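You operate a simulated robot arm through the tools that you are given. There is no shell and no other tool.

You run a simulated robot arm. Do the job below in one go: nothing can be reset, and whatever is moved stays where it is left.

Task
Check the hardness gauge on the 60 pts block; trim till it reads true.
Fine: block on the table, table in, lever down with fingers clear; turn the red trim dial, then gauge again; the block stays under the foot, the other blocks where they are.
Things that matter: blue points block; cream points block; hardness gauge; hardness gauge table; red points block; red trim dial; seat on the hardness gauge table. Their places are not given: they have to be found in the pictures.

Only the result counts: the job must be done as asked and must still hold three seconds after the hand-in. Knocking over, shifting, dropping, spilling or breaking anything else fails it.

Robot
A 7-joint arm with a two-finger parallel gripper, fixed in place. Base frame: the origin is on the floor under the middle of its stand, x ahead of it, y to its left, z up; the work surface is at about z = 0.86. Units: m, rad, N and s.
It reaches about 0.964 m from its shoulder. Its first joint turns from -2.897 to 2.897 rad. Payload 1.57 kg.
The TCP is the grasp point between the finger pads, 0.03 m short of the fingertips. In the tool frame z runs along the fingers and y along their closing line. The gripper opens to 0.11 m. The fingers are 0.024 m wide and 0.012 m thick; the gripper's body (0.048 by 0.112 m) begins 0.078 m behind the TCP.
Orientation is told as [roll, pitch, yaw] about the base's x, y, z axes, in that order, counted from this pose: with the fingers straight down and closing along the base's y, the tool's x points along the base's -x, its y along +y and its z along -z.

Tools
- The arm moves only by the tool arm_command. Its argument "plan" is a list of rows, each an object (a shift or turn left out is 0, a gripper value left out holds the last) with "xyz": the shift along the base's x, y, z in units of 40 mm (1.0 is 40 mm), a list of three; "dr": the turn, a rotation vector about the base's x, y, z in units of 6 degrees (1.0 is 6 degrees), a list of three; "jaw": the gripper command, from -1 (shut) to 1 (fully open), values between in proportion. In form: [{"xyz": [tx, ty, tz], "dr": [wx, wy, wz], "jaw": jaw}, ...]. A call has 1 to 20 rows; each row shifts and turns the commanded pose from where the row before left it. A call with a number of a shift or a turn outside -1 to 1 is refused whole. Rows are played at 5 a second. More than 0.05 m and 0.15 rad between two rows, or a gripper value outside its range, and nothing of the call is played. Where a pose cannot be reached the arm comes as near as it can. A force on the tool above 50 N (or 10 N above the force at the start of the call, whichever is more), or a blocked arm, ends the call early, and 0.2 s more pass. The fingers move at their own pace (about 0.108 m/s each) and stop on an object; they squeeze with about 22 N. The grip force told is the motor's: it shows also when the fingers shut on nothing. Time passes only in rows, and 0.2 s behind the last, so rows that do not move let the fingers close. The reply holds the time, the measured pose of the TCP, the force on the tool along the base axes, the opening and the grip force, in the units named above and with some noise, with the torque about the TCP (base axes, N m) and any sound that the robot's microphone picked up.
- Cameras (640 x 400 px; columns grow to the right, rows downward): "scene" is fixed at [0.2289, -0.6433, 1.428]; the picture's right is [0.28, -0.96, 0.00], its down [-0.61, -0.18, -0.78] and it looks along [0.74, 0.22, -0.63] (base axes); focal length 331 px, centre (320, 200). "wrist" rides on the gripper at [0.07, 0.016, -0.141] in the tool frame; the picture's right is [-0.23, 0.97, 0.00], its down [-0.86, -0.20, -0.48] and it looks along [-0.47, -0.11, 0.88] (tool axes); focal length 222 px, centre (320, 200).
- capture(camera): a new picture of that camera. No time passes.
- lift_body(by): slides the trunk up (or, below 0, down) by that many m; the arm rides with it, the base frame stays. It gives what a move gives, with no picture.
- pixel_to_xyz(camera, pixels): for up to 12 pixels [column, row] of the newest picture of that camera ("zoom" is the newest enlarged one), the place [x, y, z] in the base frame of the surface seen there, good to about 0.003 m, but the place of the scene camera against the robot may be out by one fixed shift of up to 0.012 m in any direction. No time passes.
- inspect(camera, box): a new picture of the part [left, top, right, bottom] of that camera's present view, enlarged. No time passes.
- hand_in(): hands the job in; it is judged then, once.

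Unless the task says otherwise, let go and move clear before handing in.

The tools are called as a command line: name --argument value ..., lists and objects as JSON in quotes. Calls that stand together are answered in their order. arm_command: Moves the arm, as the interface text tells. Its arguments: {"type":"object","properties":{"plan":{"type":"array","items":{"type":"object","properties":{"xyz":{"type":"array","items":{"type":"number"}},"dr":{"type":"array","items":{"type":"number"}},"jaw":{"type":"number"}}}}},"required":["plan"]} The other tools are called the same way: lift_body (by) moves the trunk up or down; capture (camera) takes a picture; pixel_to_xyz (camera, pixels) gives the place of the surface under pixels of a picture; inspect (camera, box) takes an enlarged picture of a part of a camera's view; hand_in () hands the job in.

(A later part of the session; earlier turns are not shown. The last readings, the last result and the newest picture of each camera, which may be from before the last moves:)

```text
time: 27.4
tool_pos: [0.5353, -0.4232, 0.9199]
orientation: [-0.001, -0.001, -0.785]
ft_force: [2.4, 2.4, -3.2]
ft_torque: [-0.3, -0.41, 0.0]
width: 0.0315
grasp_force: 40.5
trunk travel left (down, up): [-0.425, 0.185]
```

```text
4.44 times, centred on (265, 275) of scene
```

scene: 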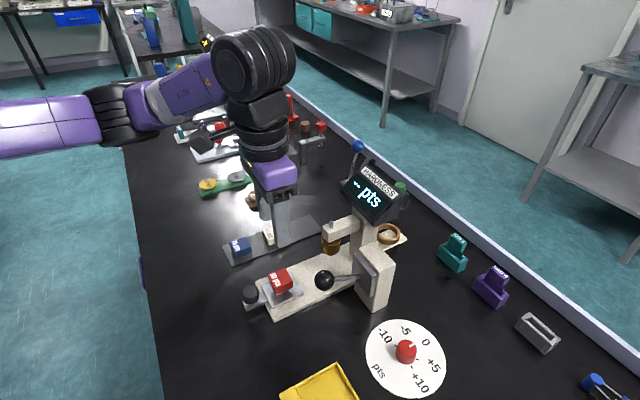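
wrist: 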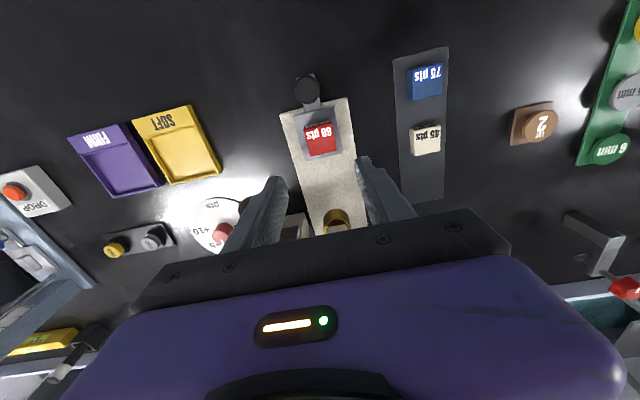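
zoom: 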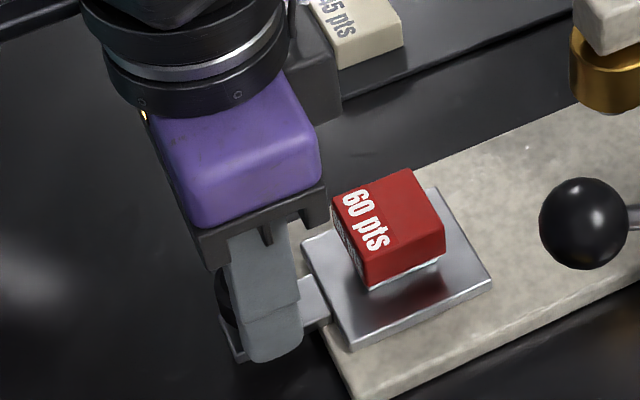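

The fingers hold the knob (width 31.5 mm, 40 N motor) with only small side forces. I'll push the table in gently along (0.707,-0.707), about 70 mm first, and then look.

arm_command --plan '[{"xyz": [0.05, -0.05, 0]}, {"xyz": [0.1, -0.1, 0]}, {"xyz": [0.14, -0.14, 0]}, {"xyz": [0.14, -0.14, 0]}, {"xyz": [0.14, -0.14, 0]}, {"xyz": [0.14, -0.14, 0]}, {"xyz": [0.14, -0.14, 0]}, {"xyz": [0.14, -0.14, 0]}, {"xyz": [0.12, -0.12, 0]}, {"xyz": [0.08, -0.08, 0]}, {"xyz": [0.04, -0.04, 0]}, {"xyz": [0, 0, 0]}]'

capture --camera "wrist"

inspect --camera "scene" --box '[230, 180, 400, 320]'

```text
time: 30.0
tool_pos: [0.585, -0.4714, 0.9195]
orientation: [0.0, 0.0, -0.785]
ft_force: [2.4, 3.4, -2.9]
ft_torque: [0.7, 0.5, -0.01]
width: 0.0316
grasp_force: 40.7
trunk travel left (down, up): [-0.425, 0.185]
```

```text
taken
```

wrist: 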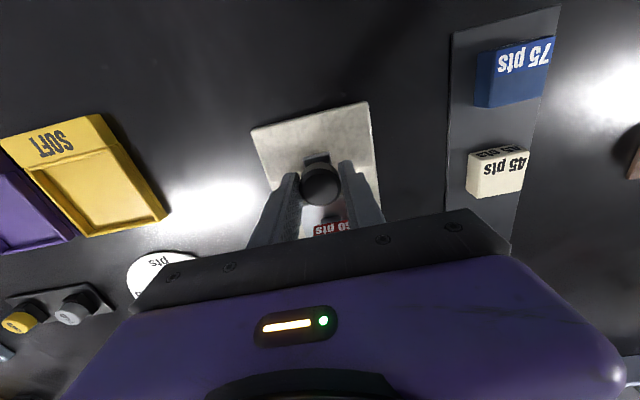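

```text
2.86 times, centred on (315, 250) of scene
```

zoom: 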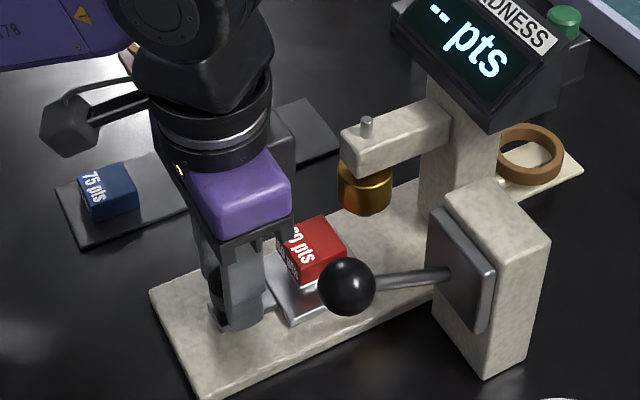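

The table moved 69 mm with the block riding upright toward the brass foot. I'll continue another ~30 mm and then check the forces.

arm_command --plan '[{"xyz": [0.05, -0.05, 0]}, {"xyz": [0.1, -0.1, 0]}, {"xyz": [0.1, -0.1, 0]}, {"xyz": [0.1, -0.1, 0]}, {"xyz": [0.1, -0.1, 0]}, {"xyz": [0.06, -0.06, 0]}, {"xyz": [0.03, -0.03, 0]}, {"xyz": [0, 0, 0]}]'

inspect --camera "scene" --box '[230, 180, 400, 320]'

capture --camera "wrist"

```text
time: 31.8
tool_pos: [0.6062, -0.4935, 0.9192]
orientation: [-0.001, 0.0, -0.787]
ft_force: [5.1, 5.3, -0.7]
ft_torque: [0.32, 0.07, 0.05]
width: 0.0317
grasp_force: 40.1
trunk travel left (down, up): [-0.425, 0.185]
```

```text
2.86 times, centred on (315, 250) of scene
```

zoom: 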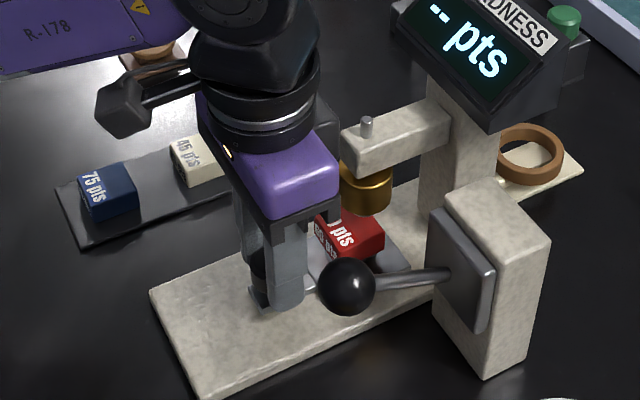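

```text
taken
```

wrist: 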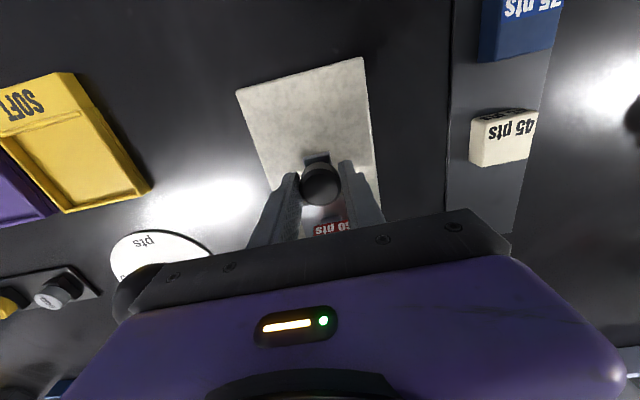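

The table has moved 100 mm; the block is nearly under the foot and the side force has grown to about 7 N. I'll measure foot and block positions in the scene view to see how far remains.

capture --camera "scene"

pixel_to_xyz --camera "scene" --pixels '[[324, 232], [330, 236], [330, 247], [342, 248], [325, 262], [330, 259], [338, 263], [333, 256], [346, 244], [323, 230], [338, 225], [332, 222]]'

inspect --camera "scene" --box '[300, 210, 370, 280]'

```text
taken
```

scene: 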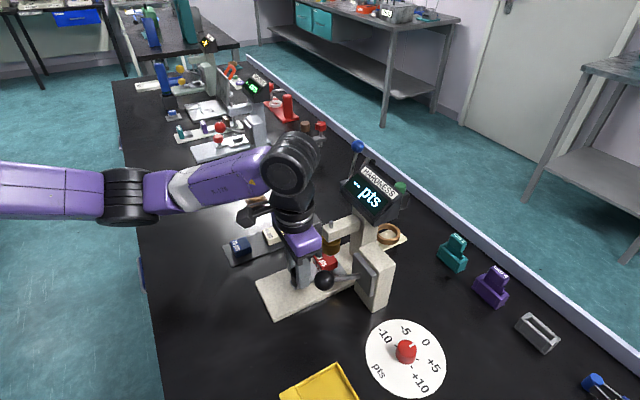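

```text
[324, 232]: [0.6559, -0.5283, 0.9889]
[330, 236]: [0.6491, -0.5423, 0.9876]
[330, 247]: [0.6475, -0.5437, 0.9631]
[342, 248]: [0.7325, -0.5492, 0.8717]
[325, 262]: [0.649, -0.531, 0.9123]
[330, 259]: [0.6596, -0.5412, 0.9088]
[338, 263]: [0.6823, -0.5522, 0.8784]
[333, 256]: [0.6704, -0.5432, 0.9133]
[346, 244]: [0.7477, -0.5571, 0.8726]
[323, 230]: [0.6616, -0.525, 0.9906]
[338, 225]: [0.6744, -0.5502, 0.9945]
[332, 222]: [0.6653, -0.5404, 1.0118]
```

```text
5.71 times, centred on (335, 245) of scene
```

zoom: 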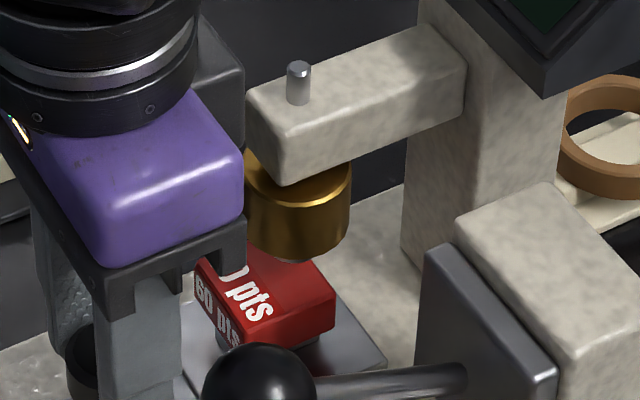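

The pin over the foot axis is at about (0.663,-0.541), so roughly 10–12 mm remain. I'll continue in small steps, easing the side load by about 1 mm.

arm_command --plan '[{"xyz": [0.06, -0.04, 0]}, {"xyz": [0.06, -0.04, 0]}, {"xyz": [0.06, -0.05, 0]}, {"xyz": [0, 0, 0]}]'

arm_command --plan '[{"xyz": [0.05, -0.05, 0]}, {"xyz": [0, 0, 0]}]'

arm_command --plan '[{"xyz": [0.05, -0.05, 0]}, {"xyz": [0, 0, 0]}]'

```text
time: 32.8
tool_pos: [0.6126, -0.498, 0.9202]
orientation: [-0.001, 0.001, -0.787]
ft_force: [-2.3, -3.9, 1.4]
ft_torque: [0.29, 0.47, 0.03]
width: 0.0318
grasp_force: 40.1
trunk travel left (down, up): [-0.425, 0.185]
```

```text
time: 33.4
tool_pos: [0.6135, -0.5003, 0.9197]
orientation: [0.001, 0.002, -0.788]
ft_force: [-14.9, 3.2, 3.9]
ft_torque: [-0.33, -0.28, -0.13]
width: 0.0316
grasp_force: 40.3
trunk travel left (down, up): [-0.425, 0.185]
```

```text
time: 34.0
tool_pos: [0.6147, -0.5024, 0.919]
orientation: [-0.001, 0.004, -0.79]
ft_force: [-25.8, 11.1, 3.3]
ft_torque: [0.28, 0.49, -0.01]
width: 0.032
grasp_force: 40.5
trunk travel left (down, up): [-0.425, 0.185]
```

The push force jumped to about 26 N after 112 mm of travel, so the table is at its stop. I'll relax the load, open the fingers slightly, and rise clear.

arm_command --plan '[{"xyz": [-0.06, 0.02, 0]}, {"xyz": [-0.05, 0.03, 0]}, {"xyz": [0, 0, 0]}]'

arm_command --plan '[{"jaw": -0.2}, {"xyz": [0, 0, 0], "jaw": -0.05}, {"xyz": [0, 0, 0]}]'

capture --camera "wrist"

```text
time: 34.8
tool_pos: [0.614, -0.5011, 0.9197]
orientation: [0.0, -0.004, -0.782]
ft_force: [-2.0, -4.0, -9.1]
ft_torque: [-0.93, -0.73, 0.06]
width: 0.0313
grasp_force: 39.9
trunk travel left (down, up): [-0.425, 0.185]
```

```text
time: 35.6
tool_pos: [0.6126, -0.5001, 0.9191]
orientation: [0.001, 0.001, -0.784]
ft_force: [-0.5, 0.1, 0.0]
ft_torque: [-0.02, 0.0, 0.02]
width: 0.0524
grasp_force: 0.1
trunk travel left (down, up): [-0.425, 0.185]
```

```text
taken
```

wrist: 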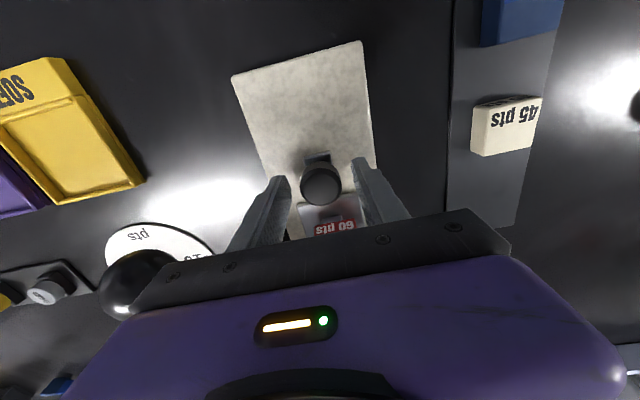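

The fingers are open and free of forces. I'll rise straight up and look at the block under the foot.

arm_command --plan '[{"xyz": [0, 0, 0.3]}, {"xyz": [0, 0, 0.7]}, {"xyz": [0, 0, 0.9]}, {"xyz": [0, 0, 0.9]}, {"xyz": [0, 0, 0.9]}, {"xyz": [-0.4, 0.4, 0.8]}, {"xyz": [-0.6, 0.6, 0]}, {"xyz": [-0.6, 0.6, 0]}, {"xyz": [0, 0, 0], "jaw": -1}, {"xyz": [0, 0, 0]}]'

capture --camera "wrist"

capture --camera "scene"

inspect --camera "scene" --box '[250, 180, 400, 320]'

```text
time: 37.8
tool_pos: [0.5473, -0.4376, 1.0991]
orientation: [0.0, -0.001, -0.785]
ft_force: [-0.3, -0.9, -0.9]
ft_torque: [-0.01, 0.0, 0.01]
width: 0.0
grasp_force: 21.5
trunk travel left (down, up): [-0.425, 0.185]
```

```text
taken
```

wrist: 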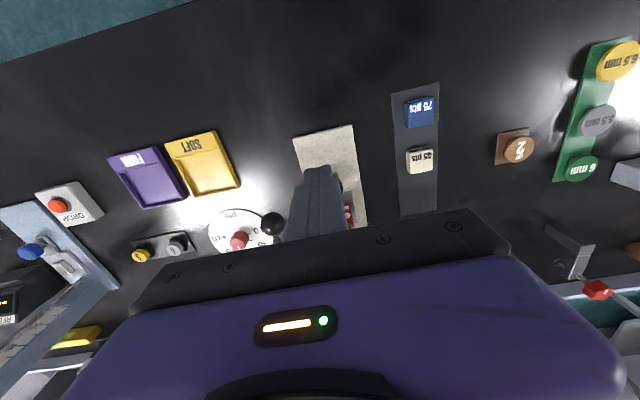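

```text
taken
```

scene: 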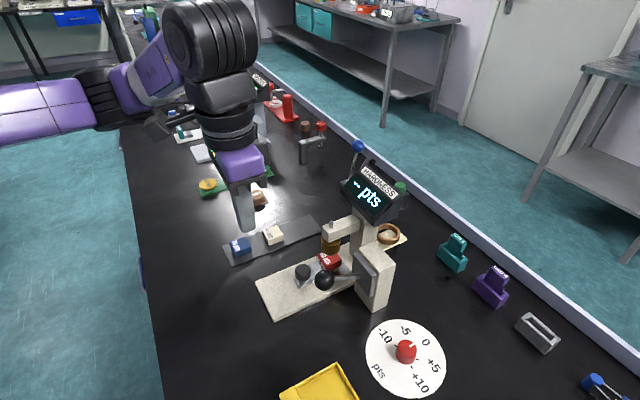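

```text
2.86 times, centred on (325, 250) of scene
```

zoom: 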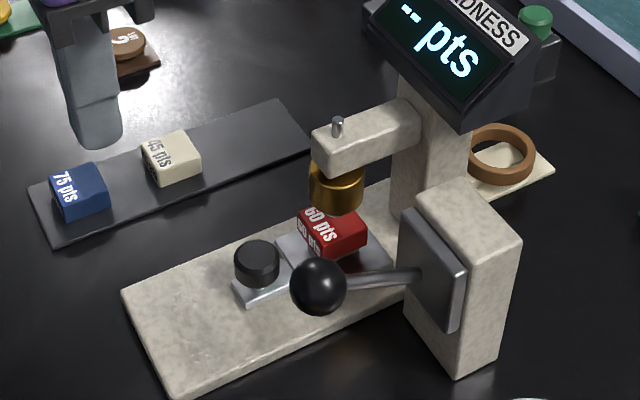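

The red block sits under the brass foot with the table fully in. Now I'll measure the lever: ball, rod and plate.

pixel_to_xyz --camera "scene" --pixels '[[324, 280], [336, 280], [342, 279], [348, 278], [354, 277], [358, 276], [368, 285], [362, 258], [375, 300], [365, 300], [376, 255], [390, 275]]'

inspect --camera "scene" --box '[300, 235, 410, 320]'

pixel_to_xyz --camera "wrist" --pixels '[[273, 223], [262, 223], [283, 223], [273, 213], [273, 233], [240, 239], [230, 215], [265, 245]]'

```text
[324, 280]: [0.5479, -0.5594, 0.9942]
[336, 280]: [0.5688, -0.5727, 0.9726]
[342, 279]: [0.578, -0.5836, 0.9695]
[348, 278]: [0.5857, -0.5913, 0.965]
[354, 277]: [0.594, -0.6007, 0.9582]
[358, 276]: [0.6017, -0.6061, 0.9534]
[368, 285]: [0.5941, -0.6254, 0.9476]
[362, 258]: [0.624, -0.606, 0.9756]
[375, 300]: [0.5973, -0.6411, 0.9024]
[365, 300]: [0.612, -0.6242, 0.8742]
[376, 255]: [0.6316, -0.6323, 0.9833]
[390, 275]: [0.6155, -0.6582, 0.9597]
```

```text
4.71 times, centred on (355, 278) of scene
```

zoom: 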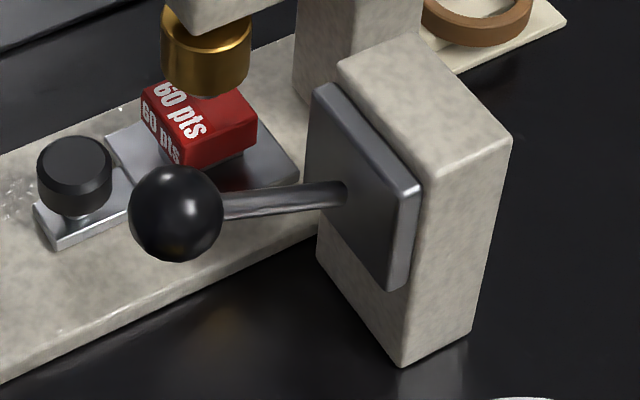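

```text
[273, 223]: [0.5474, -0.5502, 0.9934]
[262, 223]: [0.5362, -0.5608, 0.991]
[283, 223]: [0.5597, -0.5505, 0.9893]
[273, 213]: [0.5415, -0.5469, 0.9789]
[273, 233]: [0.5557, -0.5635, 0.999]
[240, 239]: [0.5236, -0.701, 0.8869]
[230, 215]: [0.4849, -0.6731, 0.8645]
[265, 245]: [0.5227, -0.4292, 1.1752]
```

The ball centre comes out near (0.550,-0.559,0.981), radius ≈16 mm; the rod slopes about 22° down to the plate, so the ball swings down in the gauge's lengthwise plane. I'll bring the closed fingertips above the ball.

arm_command --plan '[{"xyz": [0.03, -0.5, 0]}, {"xyz": [0, -0.8, 0]}, {"xyz": [0, -0.9, 0]}, {"xyz": [0, -0.8, -0.4]}, {"xyz": [0, 0, -0.6]}, {"xyz": [0, 0, 0]}, {"xyz": [0, 0, 0]}]'

capture --camera "wrist"

inspect --camera "scene" --box '[250, 180, 400, 320]'

```text
time: 39.4
tool_pos: [0.5492, -0.556, 1.0601]
orientation: [-0.001, 0.0, -0.785]
ft_force: [-0.1, -0.4, -1.0]
ft_torque: [-0.02, 0.01, 0.04]
width: 0.0002
grasp_force: 21.3
trunk travel left (down, up): [-0.425, 0.185]
```

```text
taken
```

wrist: 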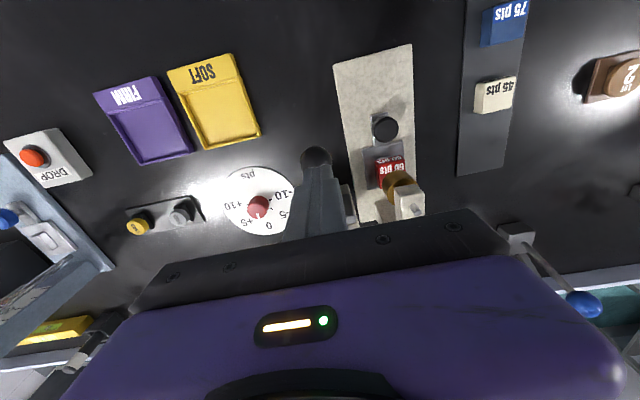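

```text
2.86 times, centred on (325, 250) of scene
```

zoom: 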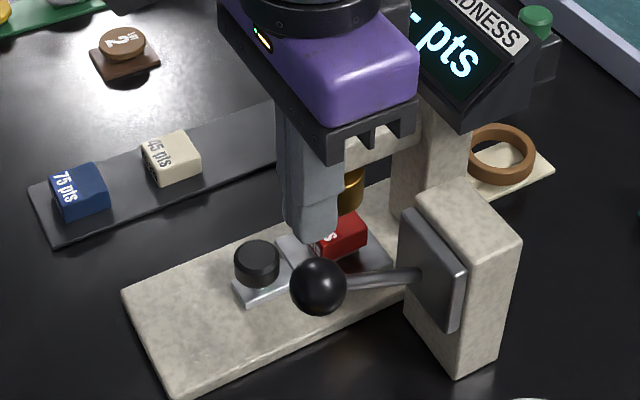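

The fingertips look nearly over the ball; in the wrist view the ball is at (316,160) just beyond the tips. I'll measure it again from here for fine alignment.

inspect --camera "wrist" --box '[280, 130, 360, 190]'

pixel_to_xyz --camera "wrist" --pixels '[[316, 152], [316, 158], [308, 155], [325, 155], [316, 149], [305, 160], [328, 160], [318, 185]]'

inspect --camera "scene" --box '[295, 225, 375, 295]'

```text
6.67 times, centred on (320, 160) of wrist
```

zoom: 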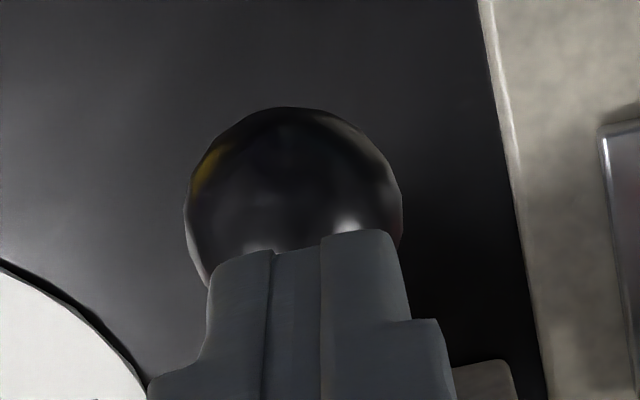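

```text
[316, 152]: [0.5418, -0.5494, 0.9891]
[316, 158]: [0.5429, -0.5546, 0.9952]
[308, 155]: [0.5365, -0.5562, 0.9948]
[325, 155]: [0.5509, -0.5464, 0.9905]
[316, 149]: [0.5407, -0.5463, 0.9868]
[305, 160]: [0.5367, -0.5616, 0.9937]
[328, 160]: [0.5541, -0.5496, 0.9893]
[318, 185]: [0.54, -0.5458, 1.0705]
```

```text
5.71 times, centred on (335, 260) of scene
```

zoom: 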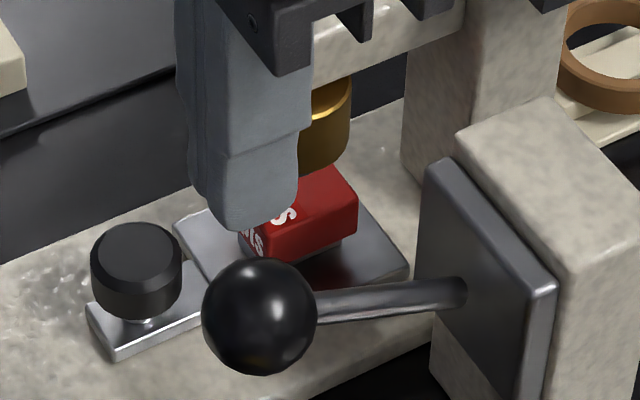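

The ball centre refines to about (0.5485,-0.561), so I shift the tips about 3.5 mm and then press down in small steps, watching the forces and listening.

arm_command --plan '[{"xyz": [-0.045, -0.08, 0]}, {"xyz": [0, 0, -0.4]}, {"xyz": [0, 0, -0.3]}, {"xyz": [0, 0, -0.1]}, {"xyz": [0, 0, -0.1]}, {"xyz": [0, 0, 0]}]'

inspect --camera "scene" --box '[295, 155, 415, 295]'

```text
time: 40.8
tool_pos: [0.5477, -0.5589, 1.0232]
orientation: [0.001, 0.001, -0.786]
ft_force: [0.3, 0.7, 1.0]
ft_torque: [0.0, 0.02, -0.01]
width: 0.0
grasp_force: 20.8
trunk travel left (down, up): [-0.425, 0.185]
```

```text
2.86 times, centred on (355, 225) of scene
```

zoom: 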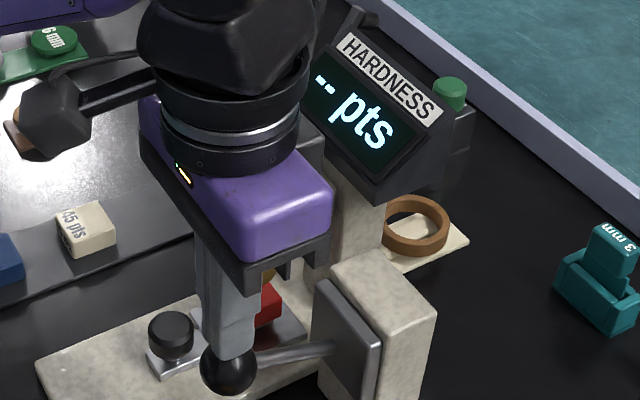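

The display still reads "--" and the force is only 1 N, so contact is just starting. I'll keep pressing down in 4 mm steps.

arm_command --plan '[{"xyz": [0, 0, -0.1]}, {"xyz": [0, 0, -0.1]}, {"xyz": [0, 0, -0.1]}, {"xyz": [0, 0, 0]}]'

inspect --camera "scene" --box '[295, 155, 415, 295]'

```text
time: 41.8
tool_pos: [0.5469, -0.5601, 1.0112]
orientation: [0.0, 0.0, -0.785]
ft_force: [-0.3, 0.4, 1.4]
ft_torque: [0.01, 0.07, -0.01]
width: 0.0003
grasp_force: 21.1
trunk travel left (down, up): [-0.425, 0.185]
```

```text
2.86 times, centred on (355, 225) of scene
```

zoom: 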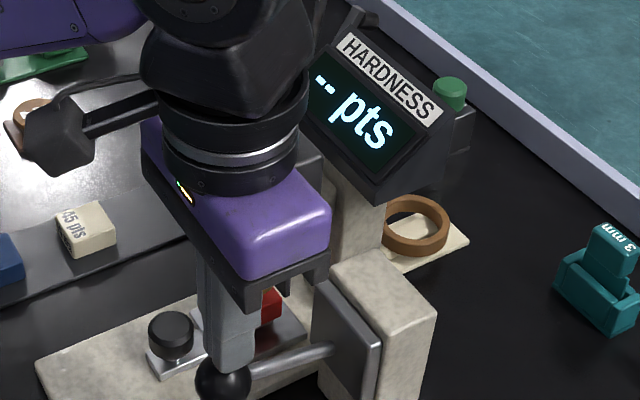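

The lever is moving down with about 1.4 N. I'll continue in steps.

arm_command --plan '[{"xyz": [0, 0, -0.1]}, {"xyz": [0, 0, -0.1]}, {"xyz": [0, 0, -0.1]}, {"xyz": [0, 0, -0.1]}, {"xyz": [0, 0, 0]}]'

inspect --camera "scene" --box '[280, 155, 415, 315]'

```text
time: 43.0
tool_pos: [0.5475, -0.5606, 0.9952]
orientation: [0.001, 0.0, -0.785]
ft_force: [0.3, 0.7, 2.8]
ft_torque: [0.03, 0.02, -0.02]
width: 0.0002
grasp_force: 20.9
trunk travel left (down, up): [-0.425, 0.185]
```

```text
2.50 times, centred on (348, 235) of scene
```

zoom: 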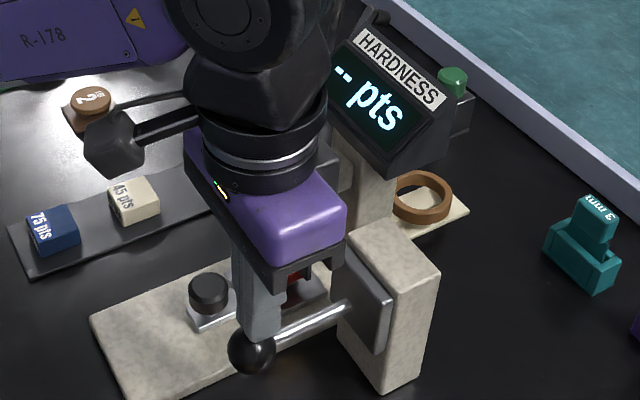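

The lever is now about horizontal and the ball has swung slightly outward (zoom (250,350)). I'll follow it 2 mm outward and keep pressing.

arm_command --plan '[{"xyz": [-0.04, 0.04, -0.1]}, {"xyz": [0, 0, -0.1]}, {"xyz": [0, 0, -0.1]}, {"xyz": [0, 0, 0]}]'

inspect --camera "scene" --box '[280, 155, 415, 315]'

```text
time: 44.0
tool_pos: [0.5461, -0.5574, 0.9835]
orientation: [0.0, 0.0, -0.785]
ft_force: [0.1, 0.7, 2.3]
ft_torque: [0.04, 0.01, 0.01]
width: 0.0
grasp_force: 20.7
trunk travel left (down, up): [-0.425, 0.185]
```

```text
2.50 times, centred on (348, 235) of scene
```

zoom: 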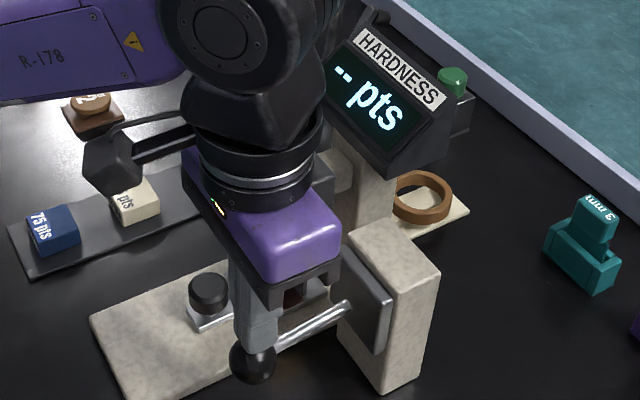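

The lever is below horizontal now with only 2–3 N. I'll keep going down.

arm_command --plan '[{"xyz": [0, 0, -0.1]}, {"xyz": [0, 0, -0.1]}, {"xyz": [0, 0, -0.1]}, {"xyz": [0, 0, 0]}]'

inspect --camera "scene" --box '[280, 155, 415, 315]'

```text
time: 45.0
tool_pos: [0.5464, -0.5578, 0.9709]
orientation: [0.002, 0.0, -0.786]
ft_force: [1.2, -0.6, 3.7]
ft_torque: [-0.02, -0.04, -0.01]
width: 0.0
grasp_force: 21.9
trunk travel left (down, up): [-0.425, 0.185]
```

```text
2.50 times, centred on (348, 235) of scene
```

zoom: 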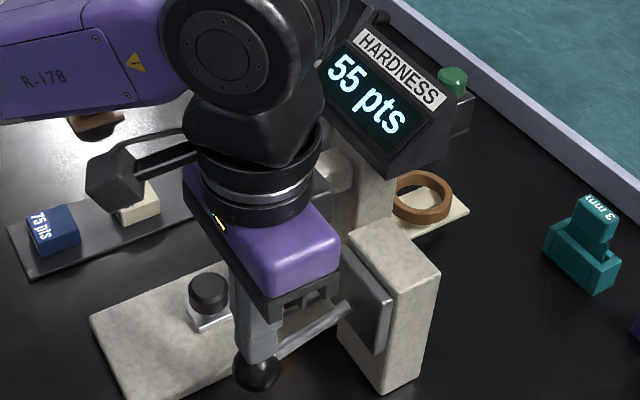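

The display now reads "55 pts". I'll zoom in on it to be sure of the reading.

inspect --camera "scene" --box '[335, 160, 405, 215]'

capture --camera "wrist"

```text
7.27 times, centred on (370, 188) of scene
```

zoom: 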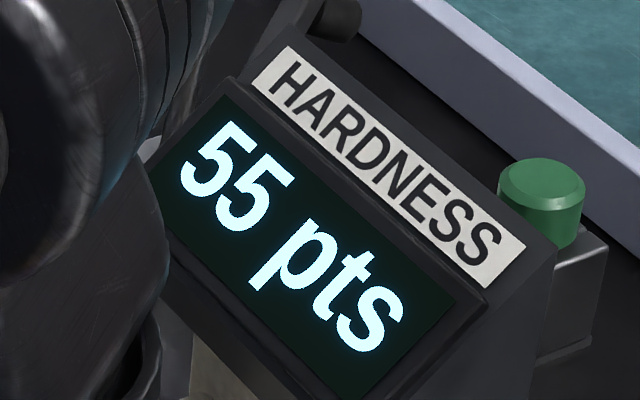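

```text
taken
```

wrist: 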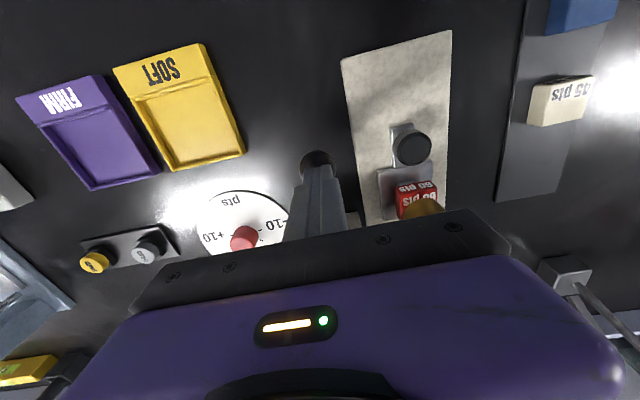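

The gauge reads 55 for the 60 block, 5 low. I'll lift off the lever and see whether it springs back, and look at the dial.

arm_command --plan '[{"xyz": [0, 0, 0.2]}, {"xyz": [0, 0, 0.4]}, {"xyz": [0, 0, 0.6]}, {"xyz": [0, 0, 0.8]}, {"xyz": [0, 0, 0.8]}, {"xyz": [0, 0, 0.8]}, {"xyz": [0, 0, 0]}]'

capture --camera "scene"

capture --camera "wrist"

inspect --camera "scene" --box '[280, 155, 415, 315]'

inspect --camera "scene" --box '[360, 310, 455, 400]'

```text
time: 46.6
tool_pos: [0.5474, -0.5583, 1.1153]
orientation: [0.001, 0.002, -0.785]
ft_force: [0.1, -0.2, 0.3]
ft_torque: [-0.01, 0.01, -0.02]
width: 0.0002
grasp_force: 21.1
trunk travel left (down, up): [-0.425, 0.185]
```

```text
taken
```

scene: 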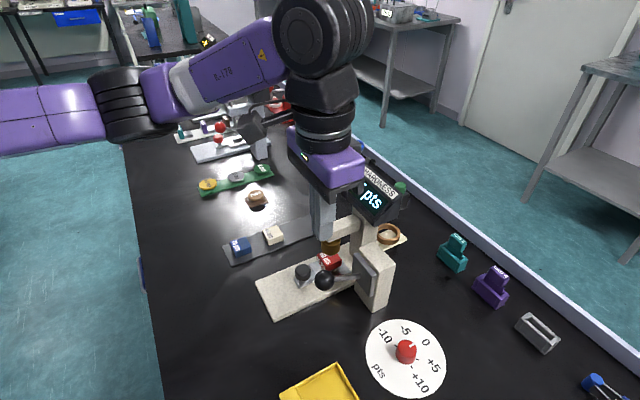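

```text
taken
```

wrist: 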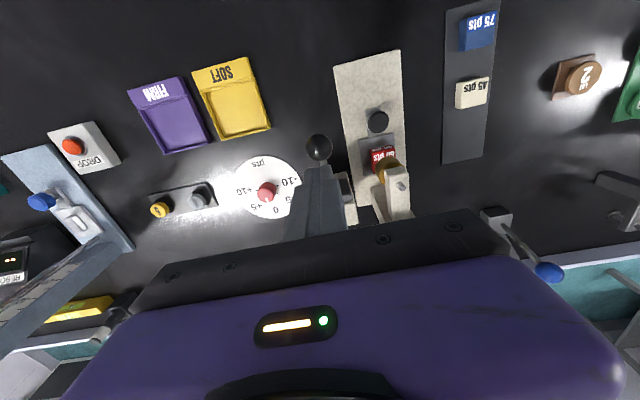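

```text
2.50 times, centred on (348, 235) of scene
```

zoom: 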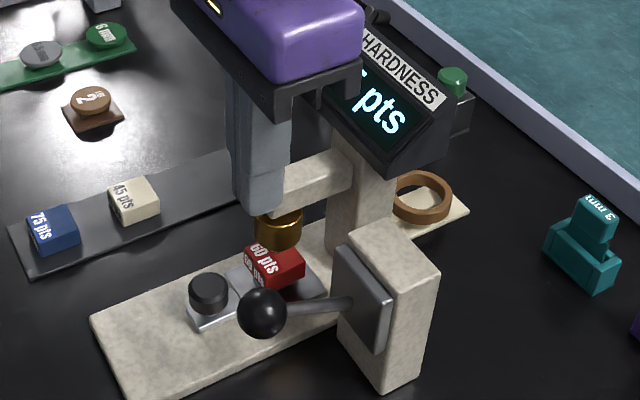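

```text
4.44 times, centred on (408, 355) of scene
```

zoom: 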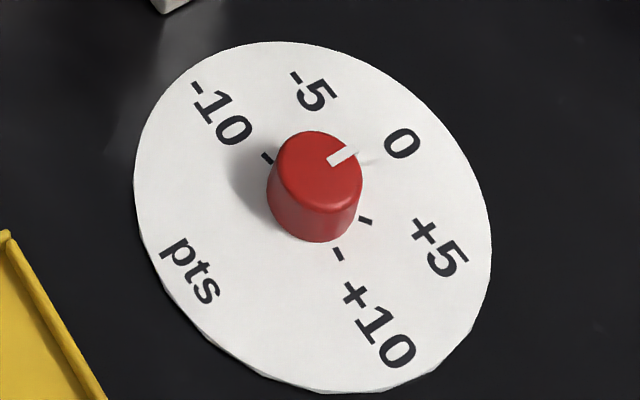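

The lever sprang back up and the block is still under the foot. The dial pointer in the zoom at (345,155) seems to point at the 0 label; I'll measure label, tick and pointer positions.

pixel_to_xyz --camera "zoom" --pixels '[[222, 112], [313, 90], [402, 143], [439, 247], [379, 326], [267, 158], [365, 220], [337, 255], [332, 159], [354, 149], [318, 170], [192, 269]]'

inspect --camera "wrist" --box '[225, 145, 310, 225]'

```text
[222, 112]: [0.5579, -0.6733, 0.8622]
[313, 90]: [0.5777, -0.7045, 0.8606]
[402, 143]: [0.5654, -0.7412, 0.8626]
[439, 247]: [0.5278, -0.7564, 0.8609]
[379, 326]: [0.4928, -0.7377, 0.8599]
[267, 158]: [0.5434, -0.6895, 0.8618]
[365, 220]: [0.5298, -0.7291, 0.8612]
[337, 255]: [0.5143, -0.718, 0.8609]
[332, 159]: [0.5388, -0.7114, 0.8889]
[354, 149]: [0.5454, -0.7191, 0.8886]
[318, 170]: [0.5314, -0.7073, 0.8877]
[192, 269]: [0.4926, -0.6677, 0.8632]
```

```text
5.00 times, centred on (268, 185) of wrist
```

zoom: 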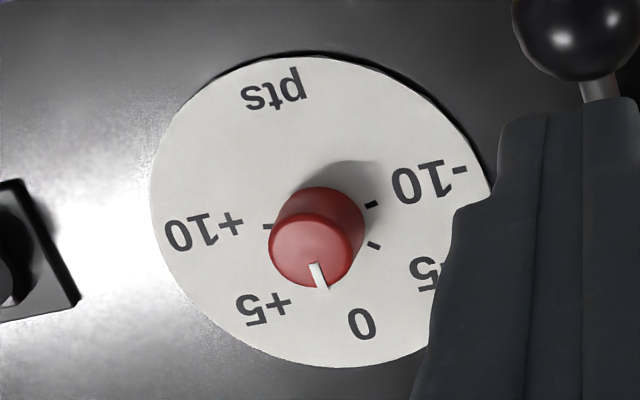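

Label positions give a dial centre near (0.53,-0.71) in the scene frame, with about 50° per 5 pts and "+" going clockwise seen from above (0 at −42°, +5 at −93°). I'll move the hand above the dial for a precise wrist view.

arm_command --plan '[{"xyz": [-0.1, -0.6, 0], "jaw": 0.3}, {"xyz": [-0.1, -0.8, 0]}, {"xyz": [-0.1, -0.8, -0.2]}, {"xyz": [-0.1, -0.8, -0.4]}, {"xyz": [-0.13, -0.6, -0.4]}, {"xyz": [0, 0, -0.4]}, {"xyz": [0, 0, 0]}, {"xyz": [0, 0, 0]}]'

capture --camera "wrist"

capture --camera "scene"

inspect --camera "wrist" --box '[250, 100, 390, 220]'

```text
time: 48.4
tool_pos: [0.5262, -0.6859, 1.0648]
orientation: [-0.001, 0.0, -0.786]
ft_force: [-0.7, 0.2, 0.0]
ft_torque: [0.0, -0.05, -0.02]
width: 0.0713
grasp_force: 0.0
out of reach, approached as far as the arm can: row 5
trunk travel left (down, up): [-0.425, 0.185]
```

```text
taken
```

wrist: 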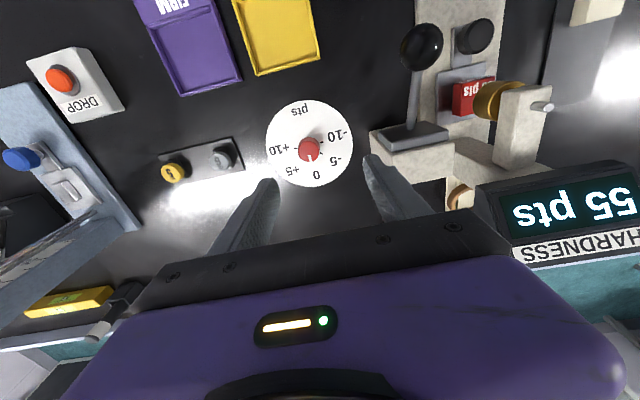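

```text
taken
```

scene: 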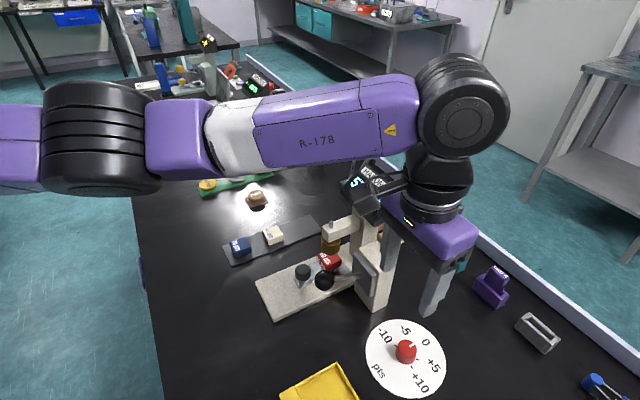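

```text
3.33 times, centred on (320, 160) of wrist
```

zoom: 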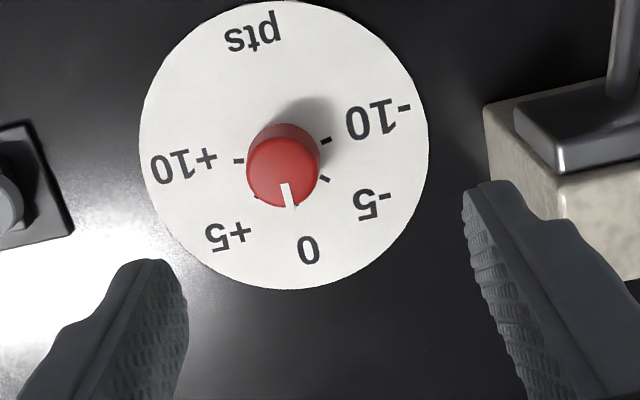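

Reach limit: the arm stopped at (0.526,-0.686) instead of -0.702, while the dial knob is at zoom (285,165). I'll measure the arm's own height in the scene picture, the knob and the display, to decide how far to lower the trunk.

pixel_to_xyz --camera "scene" --pixels '[[20, 140], [95, 130], [180, 140], [300, 140], [400, 100], [460, 115], [435, 175], [430, 210], [384, 182], [362, 180], [372, 165], [395, 205]]'

pixel_to_xyz --camera "zoom" --pixels '[[283, 172], [286, 187], [291, 205], [239, 161], [326, 140], [324, 178], [257, 197], [254, 35], [183, 163], [380, 120], [372, 203], [308, 248]]'

pixel_to_xyz --camera "wrist" --pixels '[[310, 148], [316, 177], [500, 215], [490, 190], [510, 250], [600, 160]]'

```text
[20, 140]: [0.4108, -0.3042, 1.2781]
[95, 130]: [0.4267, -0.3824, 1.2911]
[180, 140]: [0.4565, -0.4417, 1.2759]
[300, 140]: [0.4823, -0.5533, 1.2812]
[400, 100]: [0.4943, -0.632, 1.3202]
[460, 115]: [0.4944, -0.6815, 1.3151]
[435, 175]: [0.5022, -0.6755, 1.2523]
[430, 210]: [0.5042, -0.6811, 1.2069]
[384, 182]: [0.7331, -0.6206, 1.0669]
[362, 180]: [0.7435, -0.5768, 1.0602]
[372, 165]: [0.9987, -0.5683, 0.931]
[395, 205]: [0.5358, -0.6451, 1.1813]
```

```text
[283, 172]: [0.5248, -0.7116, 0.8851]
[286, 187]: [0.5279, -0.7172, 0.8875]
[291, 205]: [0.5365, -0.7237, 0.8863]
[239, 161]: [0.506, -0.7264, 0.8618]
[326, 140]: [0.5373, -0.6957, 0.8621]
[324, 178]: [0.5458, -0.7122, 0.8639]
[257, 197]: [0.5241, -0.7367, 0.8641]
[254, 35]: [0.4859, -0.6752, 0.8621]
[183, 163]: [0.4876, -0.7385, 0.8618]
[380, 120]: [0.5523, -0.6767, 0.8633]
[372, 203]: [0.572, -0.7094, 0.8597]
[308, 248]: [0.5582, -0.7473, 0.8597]
```

```text
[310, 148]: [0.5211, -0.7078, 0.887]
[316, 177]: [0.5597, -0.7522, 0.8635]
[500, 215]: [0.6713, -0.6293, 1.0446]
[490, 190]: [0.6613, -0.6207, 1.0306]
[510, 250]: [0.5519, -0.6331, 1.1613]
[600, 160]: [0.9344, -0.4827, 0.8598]
```

The arm is already straight and level at about z 1.26, so a vertical grip cannot reach the knob at (0.525,-0.7135). I'll tilt the fingers about 15° outward about their closing axis (the pads stay flat against the knob's sides), starting at yaw −53°, and then lower the trunk.

arm_command --plan '[{"xyz": [0, 0.3, 0]}, {"xyz": [0, 0.2, 0], "dr": [0, 0, -0.67]}, {"dr": [0, 0, -0.67]}, {"dr": [-0.67, -0.5, 0]}, {"dr": [-0.67, -0.5, 0]}, {"dr": [-0.67, -0.5, 0]}, {"xyz": [0, 0, 0]}]'

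capture --camera "scene"

```text
time: 50.0
tool_pos: [0.5255, -0.6667, 1.0652]
orientation: [-0.001, -0.262, -0.926]
ft_force: [-0.4, 0.1, -0.2]
ft_torque: [0.01, 0.02, 0.05]
width: 0.0718
grasp_force: 0.0
trunk travel left (down, up): [-0.425, 0.185]
```

```text
taken
```

scene: 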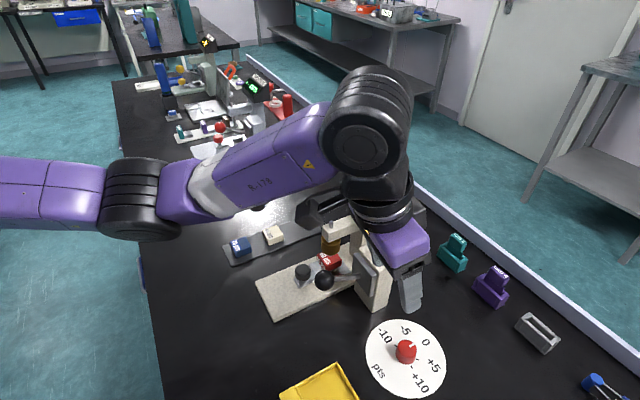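

Tilt and yaw came out as wanted (pitch −15°, yaw −53°) with no reach complaint. Now I'll lower the trunk by 0.10 m.

lift_body --by -0.1

capture --camera "scene"

capture --camera "wrist"

```text
time: 51.3
tool_pos: [0.5255, -0.6661, 0.9653]
orientation: [-0.001, -0.262, -0.927]
ft_force: [-0.4, 0.0, 0.0]
ft_torque: [-0.03, 0.01, 0.05]
width: 0.0716
grasp_force: 0.0
trunk travel left (down, up): [-0.325, 0.285]
```

```text
taken
```

scene: 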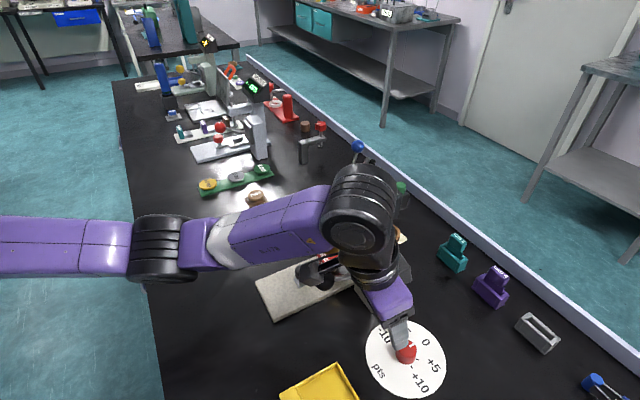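

```text
taken
```

wrist: 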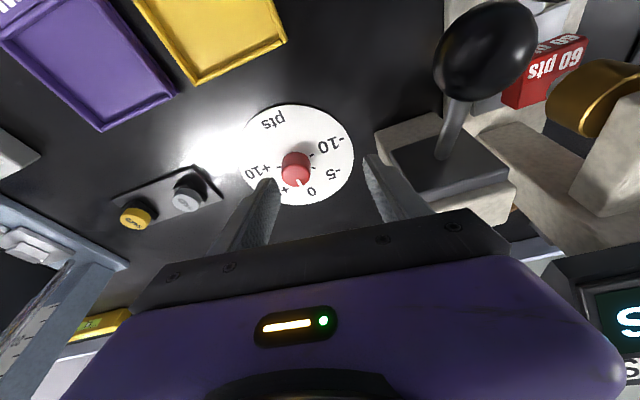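

The knob is at (295,168) between the open fingers in the wrist view. To keep the camera mount away from the lever ball I'll do the turn in two grips of about 25° each. First I'll re-measure the knob from here.

inspect --camera "wrist" --box '[240, 100, 360, 210]'

pixel_to_xyz --camera "zoom" --pixels '[[220, 255], [250, 255], [285, 255], [250, 215], [250, 290], [262, 272], [268, 290], [320, 160], [330, 305]]'

```text
3.64 times, centred on (300, 155) of wrist
```

zoom: 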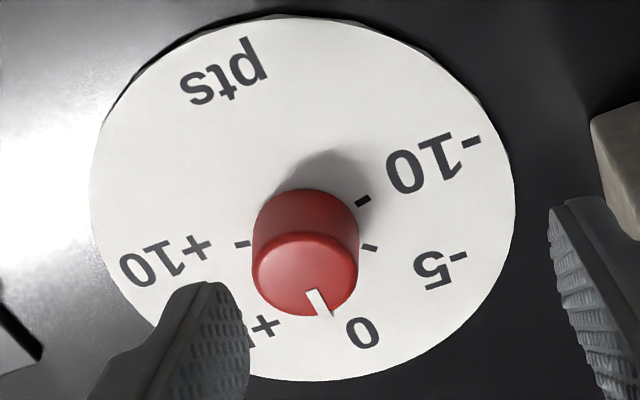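

```text
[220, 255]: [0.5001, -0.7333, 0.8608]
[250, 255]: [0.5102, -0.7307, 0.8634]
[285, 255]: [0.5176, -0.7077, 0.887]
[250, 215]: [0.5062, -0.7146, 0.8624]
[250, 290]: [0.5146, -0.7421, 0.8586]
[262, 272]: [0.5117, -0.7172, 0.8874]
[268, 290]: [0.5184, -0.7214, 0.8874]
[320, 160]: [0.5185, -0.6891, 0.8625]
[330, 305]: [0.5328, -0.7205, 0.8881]
```

The knob's top face spans zoom x 252–357 and y 232–316. I'll query its edges to get the centre.

pixel_to_xyz --camera "zoom" --pixels '[[305, 275], [258, 270], [352, 268], [305, 240], [303, 308], [314, 292], [322, 308], [240, 244], [362, 201], [370, 247], [365, 331], [440, 268]]'

```text
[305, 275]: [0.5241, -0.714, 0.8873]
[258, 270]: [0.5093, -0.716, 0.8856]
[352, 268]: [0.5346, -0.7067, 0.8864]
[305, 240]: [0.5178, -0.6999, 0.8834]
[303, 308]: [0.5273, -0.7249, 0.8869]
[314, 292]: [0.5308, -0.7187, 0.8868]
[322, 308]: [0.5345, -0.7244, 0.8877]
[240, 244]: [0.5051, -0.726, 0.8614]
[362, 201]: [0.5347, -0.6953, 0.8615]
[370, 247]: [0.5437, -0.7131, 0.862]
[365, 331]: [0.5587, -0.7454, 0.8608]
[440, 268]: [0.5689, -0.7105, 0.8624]
```

The knob centre averages to (0.5235,-0.713), about 28 mm wide, and its pointer is at about −46°, i.e. on 0. I'll move over it and descend to TCP z ≈ 0.897 with the fingers open.

arm_command --plan '[{"xyz": [-0.135, -0.5, 0]}, {"xyz": [0, -0.56, -0.1]}, {"xyz": [0, 0, -0.4]}, {"xyz": [0, 0, -0.4]}, {"xyz": [0, 0, -0.4]}, {"xyz": [0, 0, 0]}, {"xyz": [0, 0, 0]}]'

capture --camera "wrist"

capture --camera "scene"

```text
time: 52.9
tool_pos: [0.5201, -0.708, 0.9131]
orientation: [-0.002, -0.262, -0.927]
ft_force: [-0.5, 0.3, 0.2]
ft_torque: [-0.02, 0.0, -0.01]
width: 0.0717
grasp_force: 0.0
trunk travel left (down, up): [-0.325, 0.285]
```

```text
taken
```

wrist: 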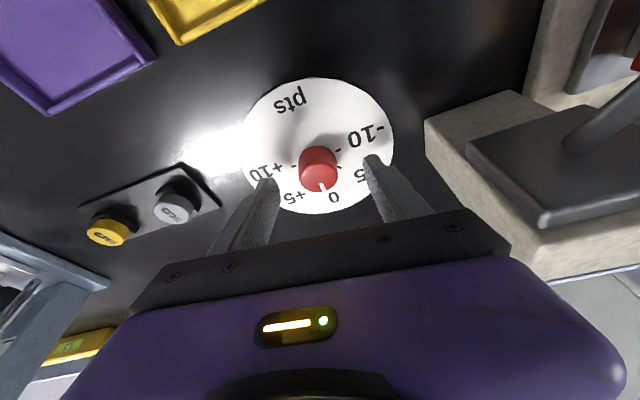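

```text
taken
```

scene: 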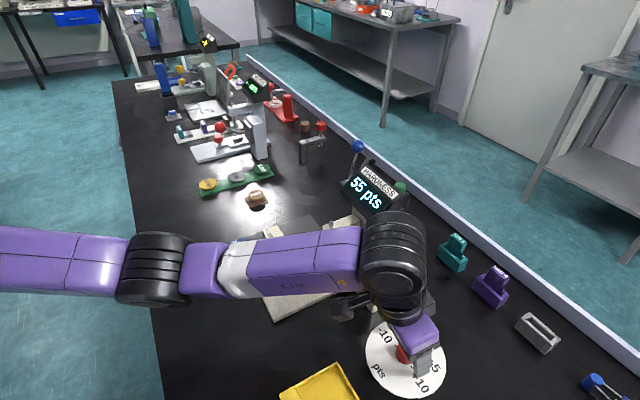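

The hand is at the knob with no reach trouble, and the display still shows 55. Before going lower I'll check the forearm's and camera mount's clearance above the lever.

pixel_to_xyz --camera "scene" --pixels '[[300, 285], [280, 292], [350, 280], [348, 308], [370, 306], [335, 312], [395, 290], [340, 225], [355, 225]]'

inspect --camera "scene" --box '[300, 190, 460, 390]'

```text
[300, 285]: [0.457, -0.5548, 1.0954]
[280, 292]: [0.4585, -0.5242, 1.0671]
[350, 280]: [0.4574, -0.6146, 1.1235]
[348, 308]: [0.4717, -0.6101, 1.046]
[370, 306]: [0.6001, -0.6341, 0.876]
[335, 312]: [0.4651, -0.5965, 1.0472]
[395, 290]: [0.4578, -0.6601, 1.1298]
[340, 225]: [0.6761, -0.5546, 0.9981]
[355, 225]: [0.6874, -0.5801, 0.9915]
```

```text
2.00 times, centred on (380, 290) of scene
```

zoom: 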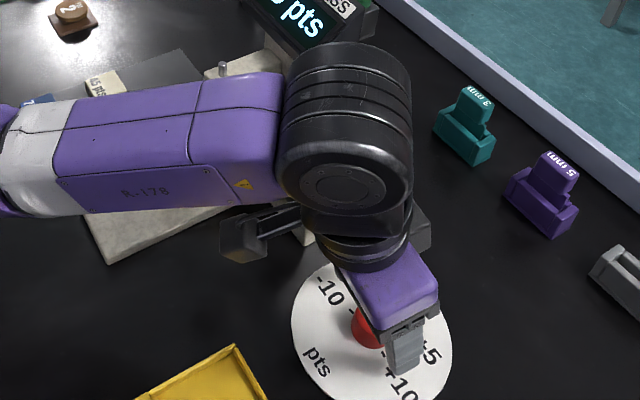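

Forearm (lowest ≈1.05) and camera mount (≈1.0) are clear of the lever ball top (0.997). For more room I'll start from a yaw 13° further counter-clockwise, lower to z ≈ 0.897 and close on the knob.

arm_command --plan '[{"xyz": [-0.01, -0.01, 0], "dr": [0, 0, 0.72]}, {"xyz": [-0.01, -0.01, 0], "dr": [0, 0, 0.72]}, {"dr": [0, 0, 0.72]}, {"xyz": [0, 0, -0.2]}, {"xyz": [0, 0, -0.2]}, {"xyz": [0, 0, 0]}, {"xyz": [0, 0, 0]}]'

capture --camera "wrist"

inspect --camera "wrist" --box '[230, 90, 410, 230]'

inspect --camera "scene" --box '[350, 290, 460, 390]'

```text
time: 54.5
tool_pos: [0.5183, -0.7091, 0.8964]
orientation: [-0.001, -0.262, -0.699]
ft_force: [0.7, 0.3, 0.2]
ft_torque: [-0.03, 0.0, 0.03]
width: 0.0719
grasp_force: 0.1
trunk travel left (down, up): [-0.325, 0.285]
```

```text
taken
```

wrist: 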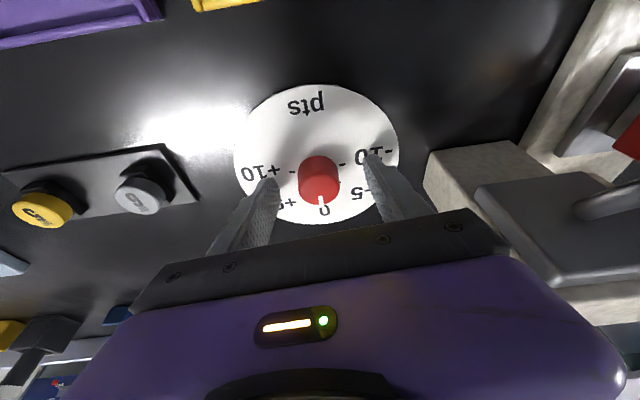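

```text
2.86 times, centred on (320, 160) of wrist
```

zoom: 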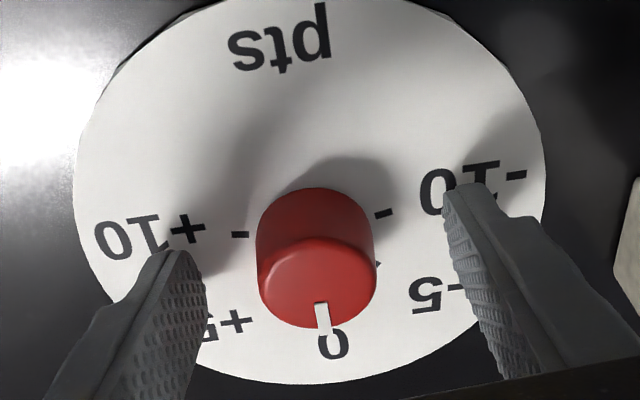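

```text
4.00 times, centred on (405, 340) of scene
```

zoom: 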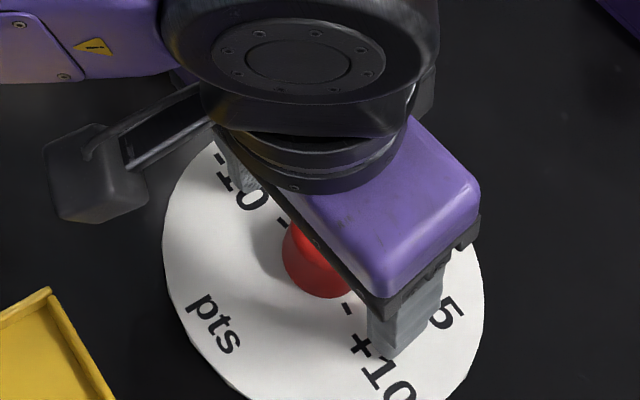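

The pointer is at 0 and the fingers flank the knob just above the disc. I'll close on it.

arm_command --plan '[{"jaw": -0.3}, {"xyz": [0, 0, 0], "jaw": -1}, {"xyz": [0, 0, 0]}, {"xyz": [0, 0, 0]}]'

inspect --camera "wrist" --box '[230, 90, 410, 230]'

```text
time: 55.5
tool_pos: [0.5191, -0.7123, 0.8971]
orientation: [-0.001, -0.263, -0.703]
ft_force: [-6.3, -7.4, -2.9]
ft_torque: [-0.46, 0.04, -0.09]
width: 0.033
grasp_force: 40.3
trunk travel left (down, up): [-0.325, 0.285]
```

```text
2.86 times, centred on (320, 160) of wrist
```

zoom: 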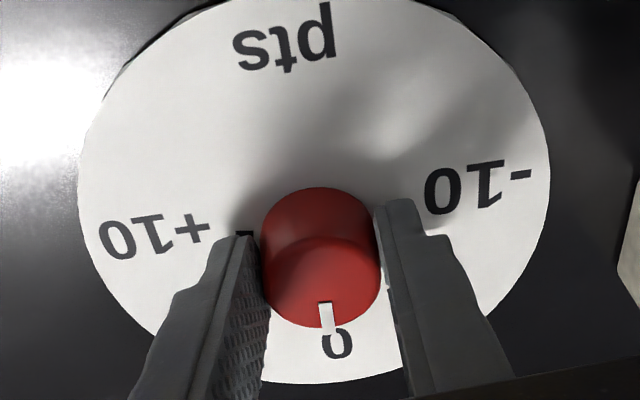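

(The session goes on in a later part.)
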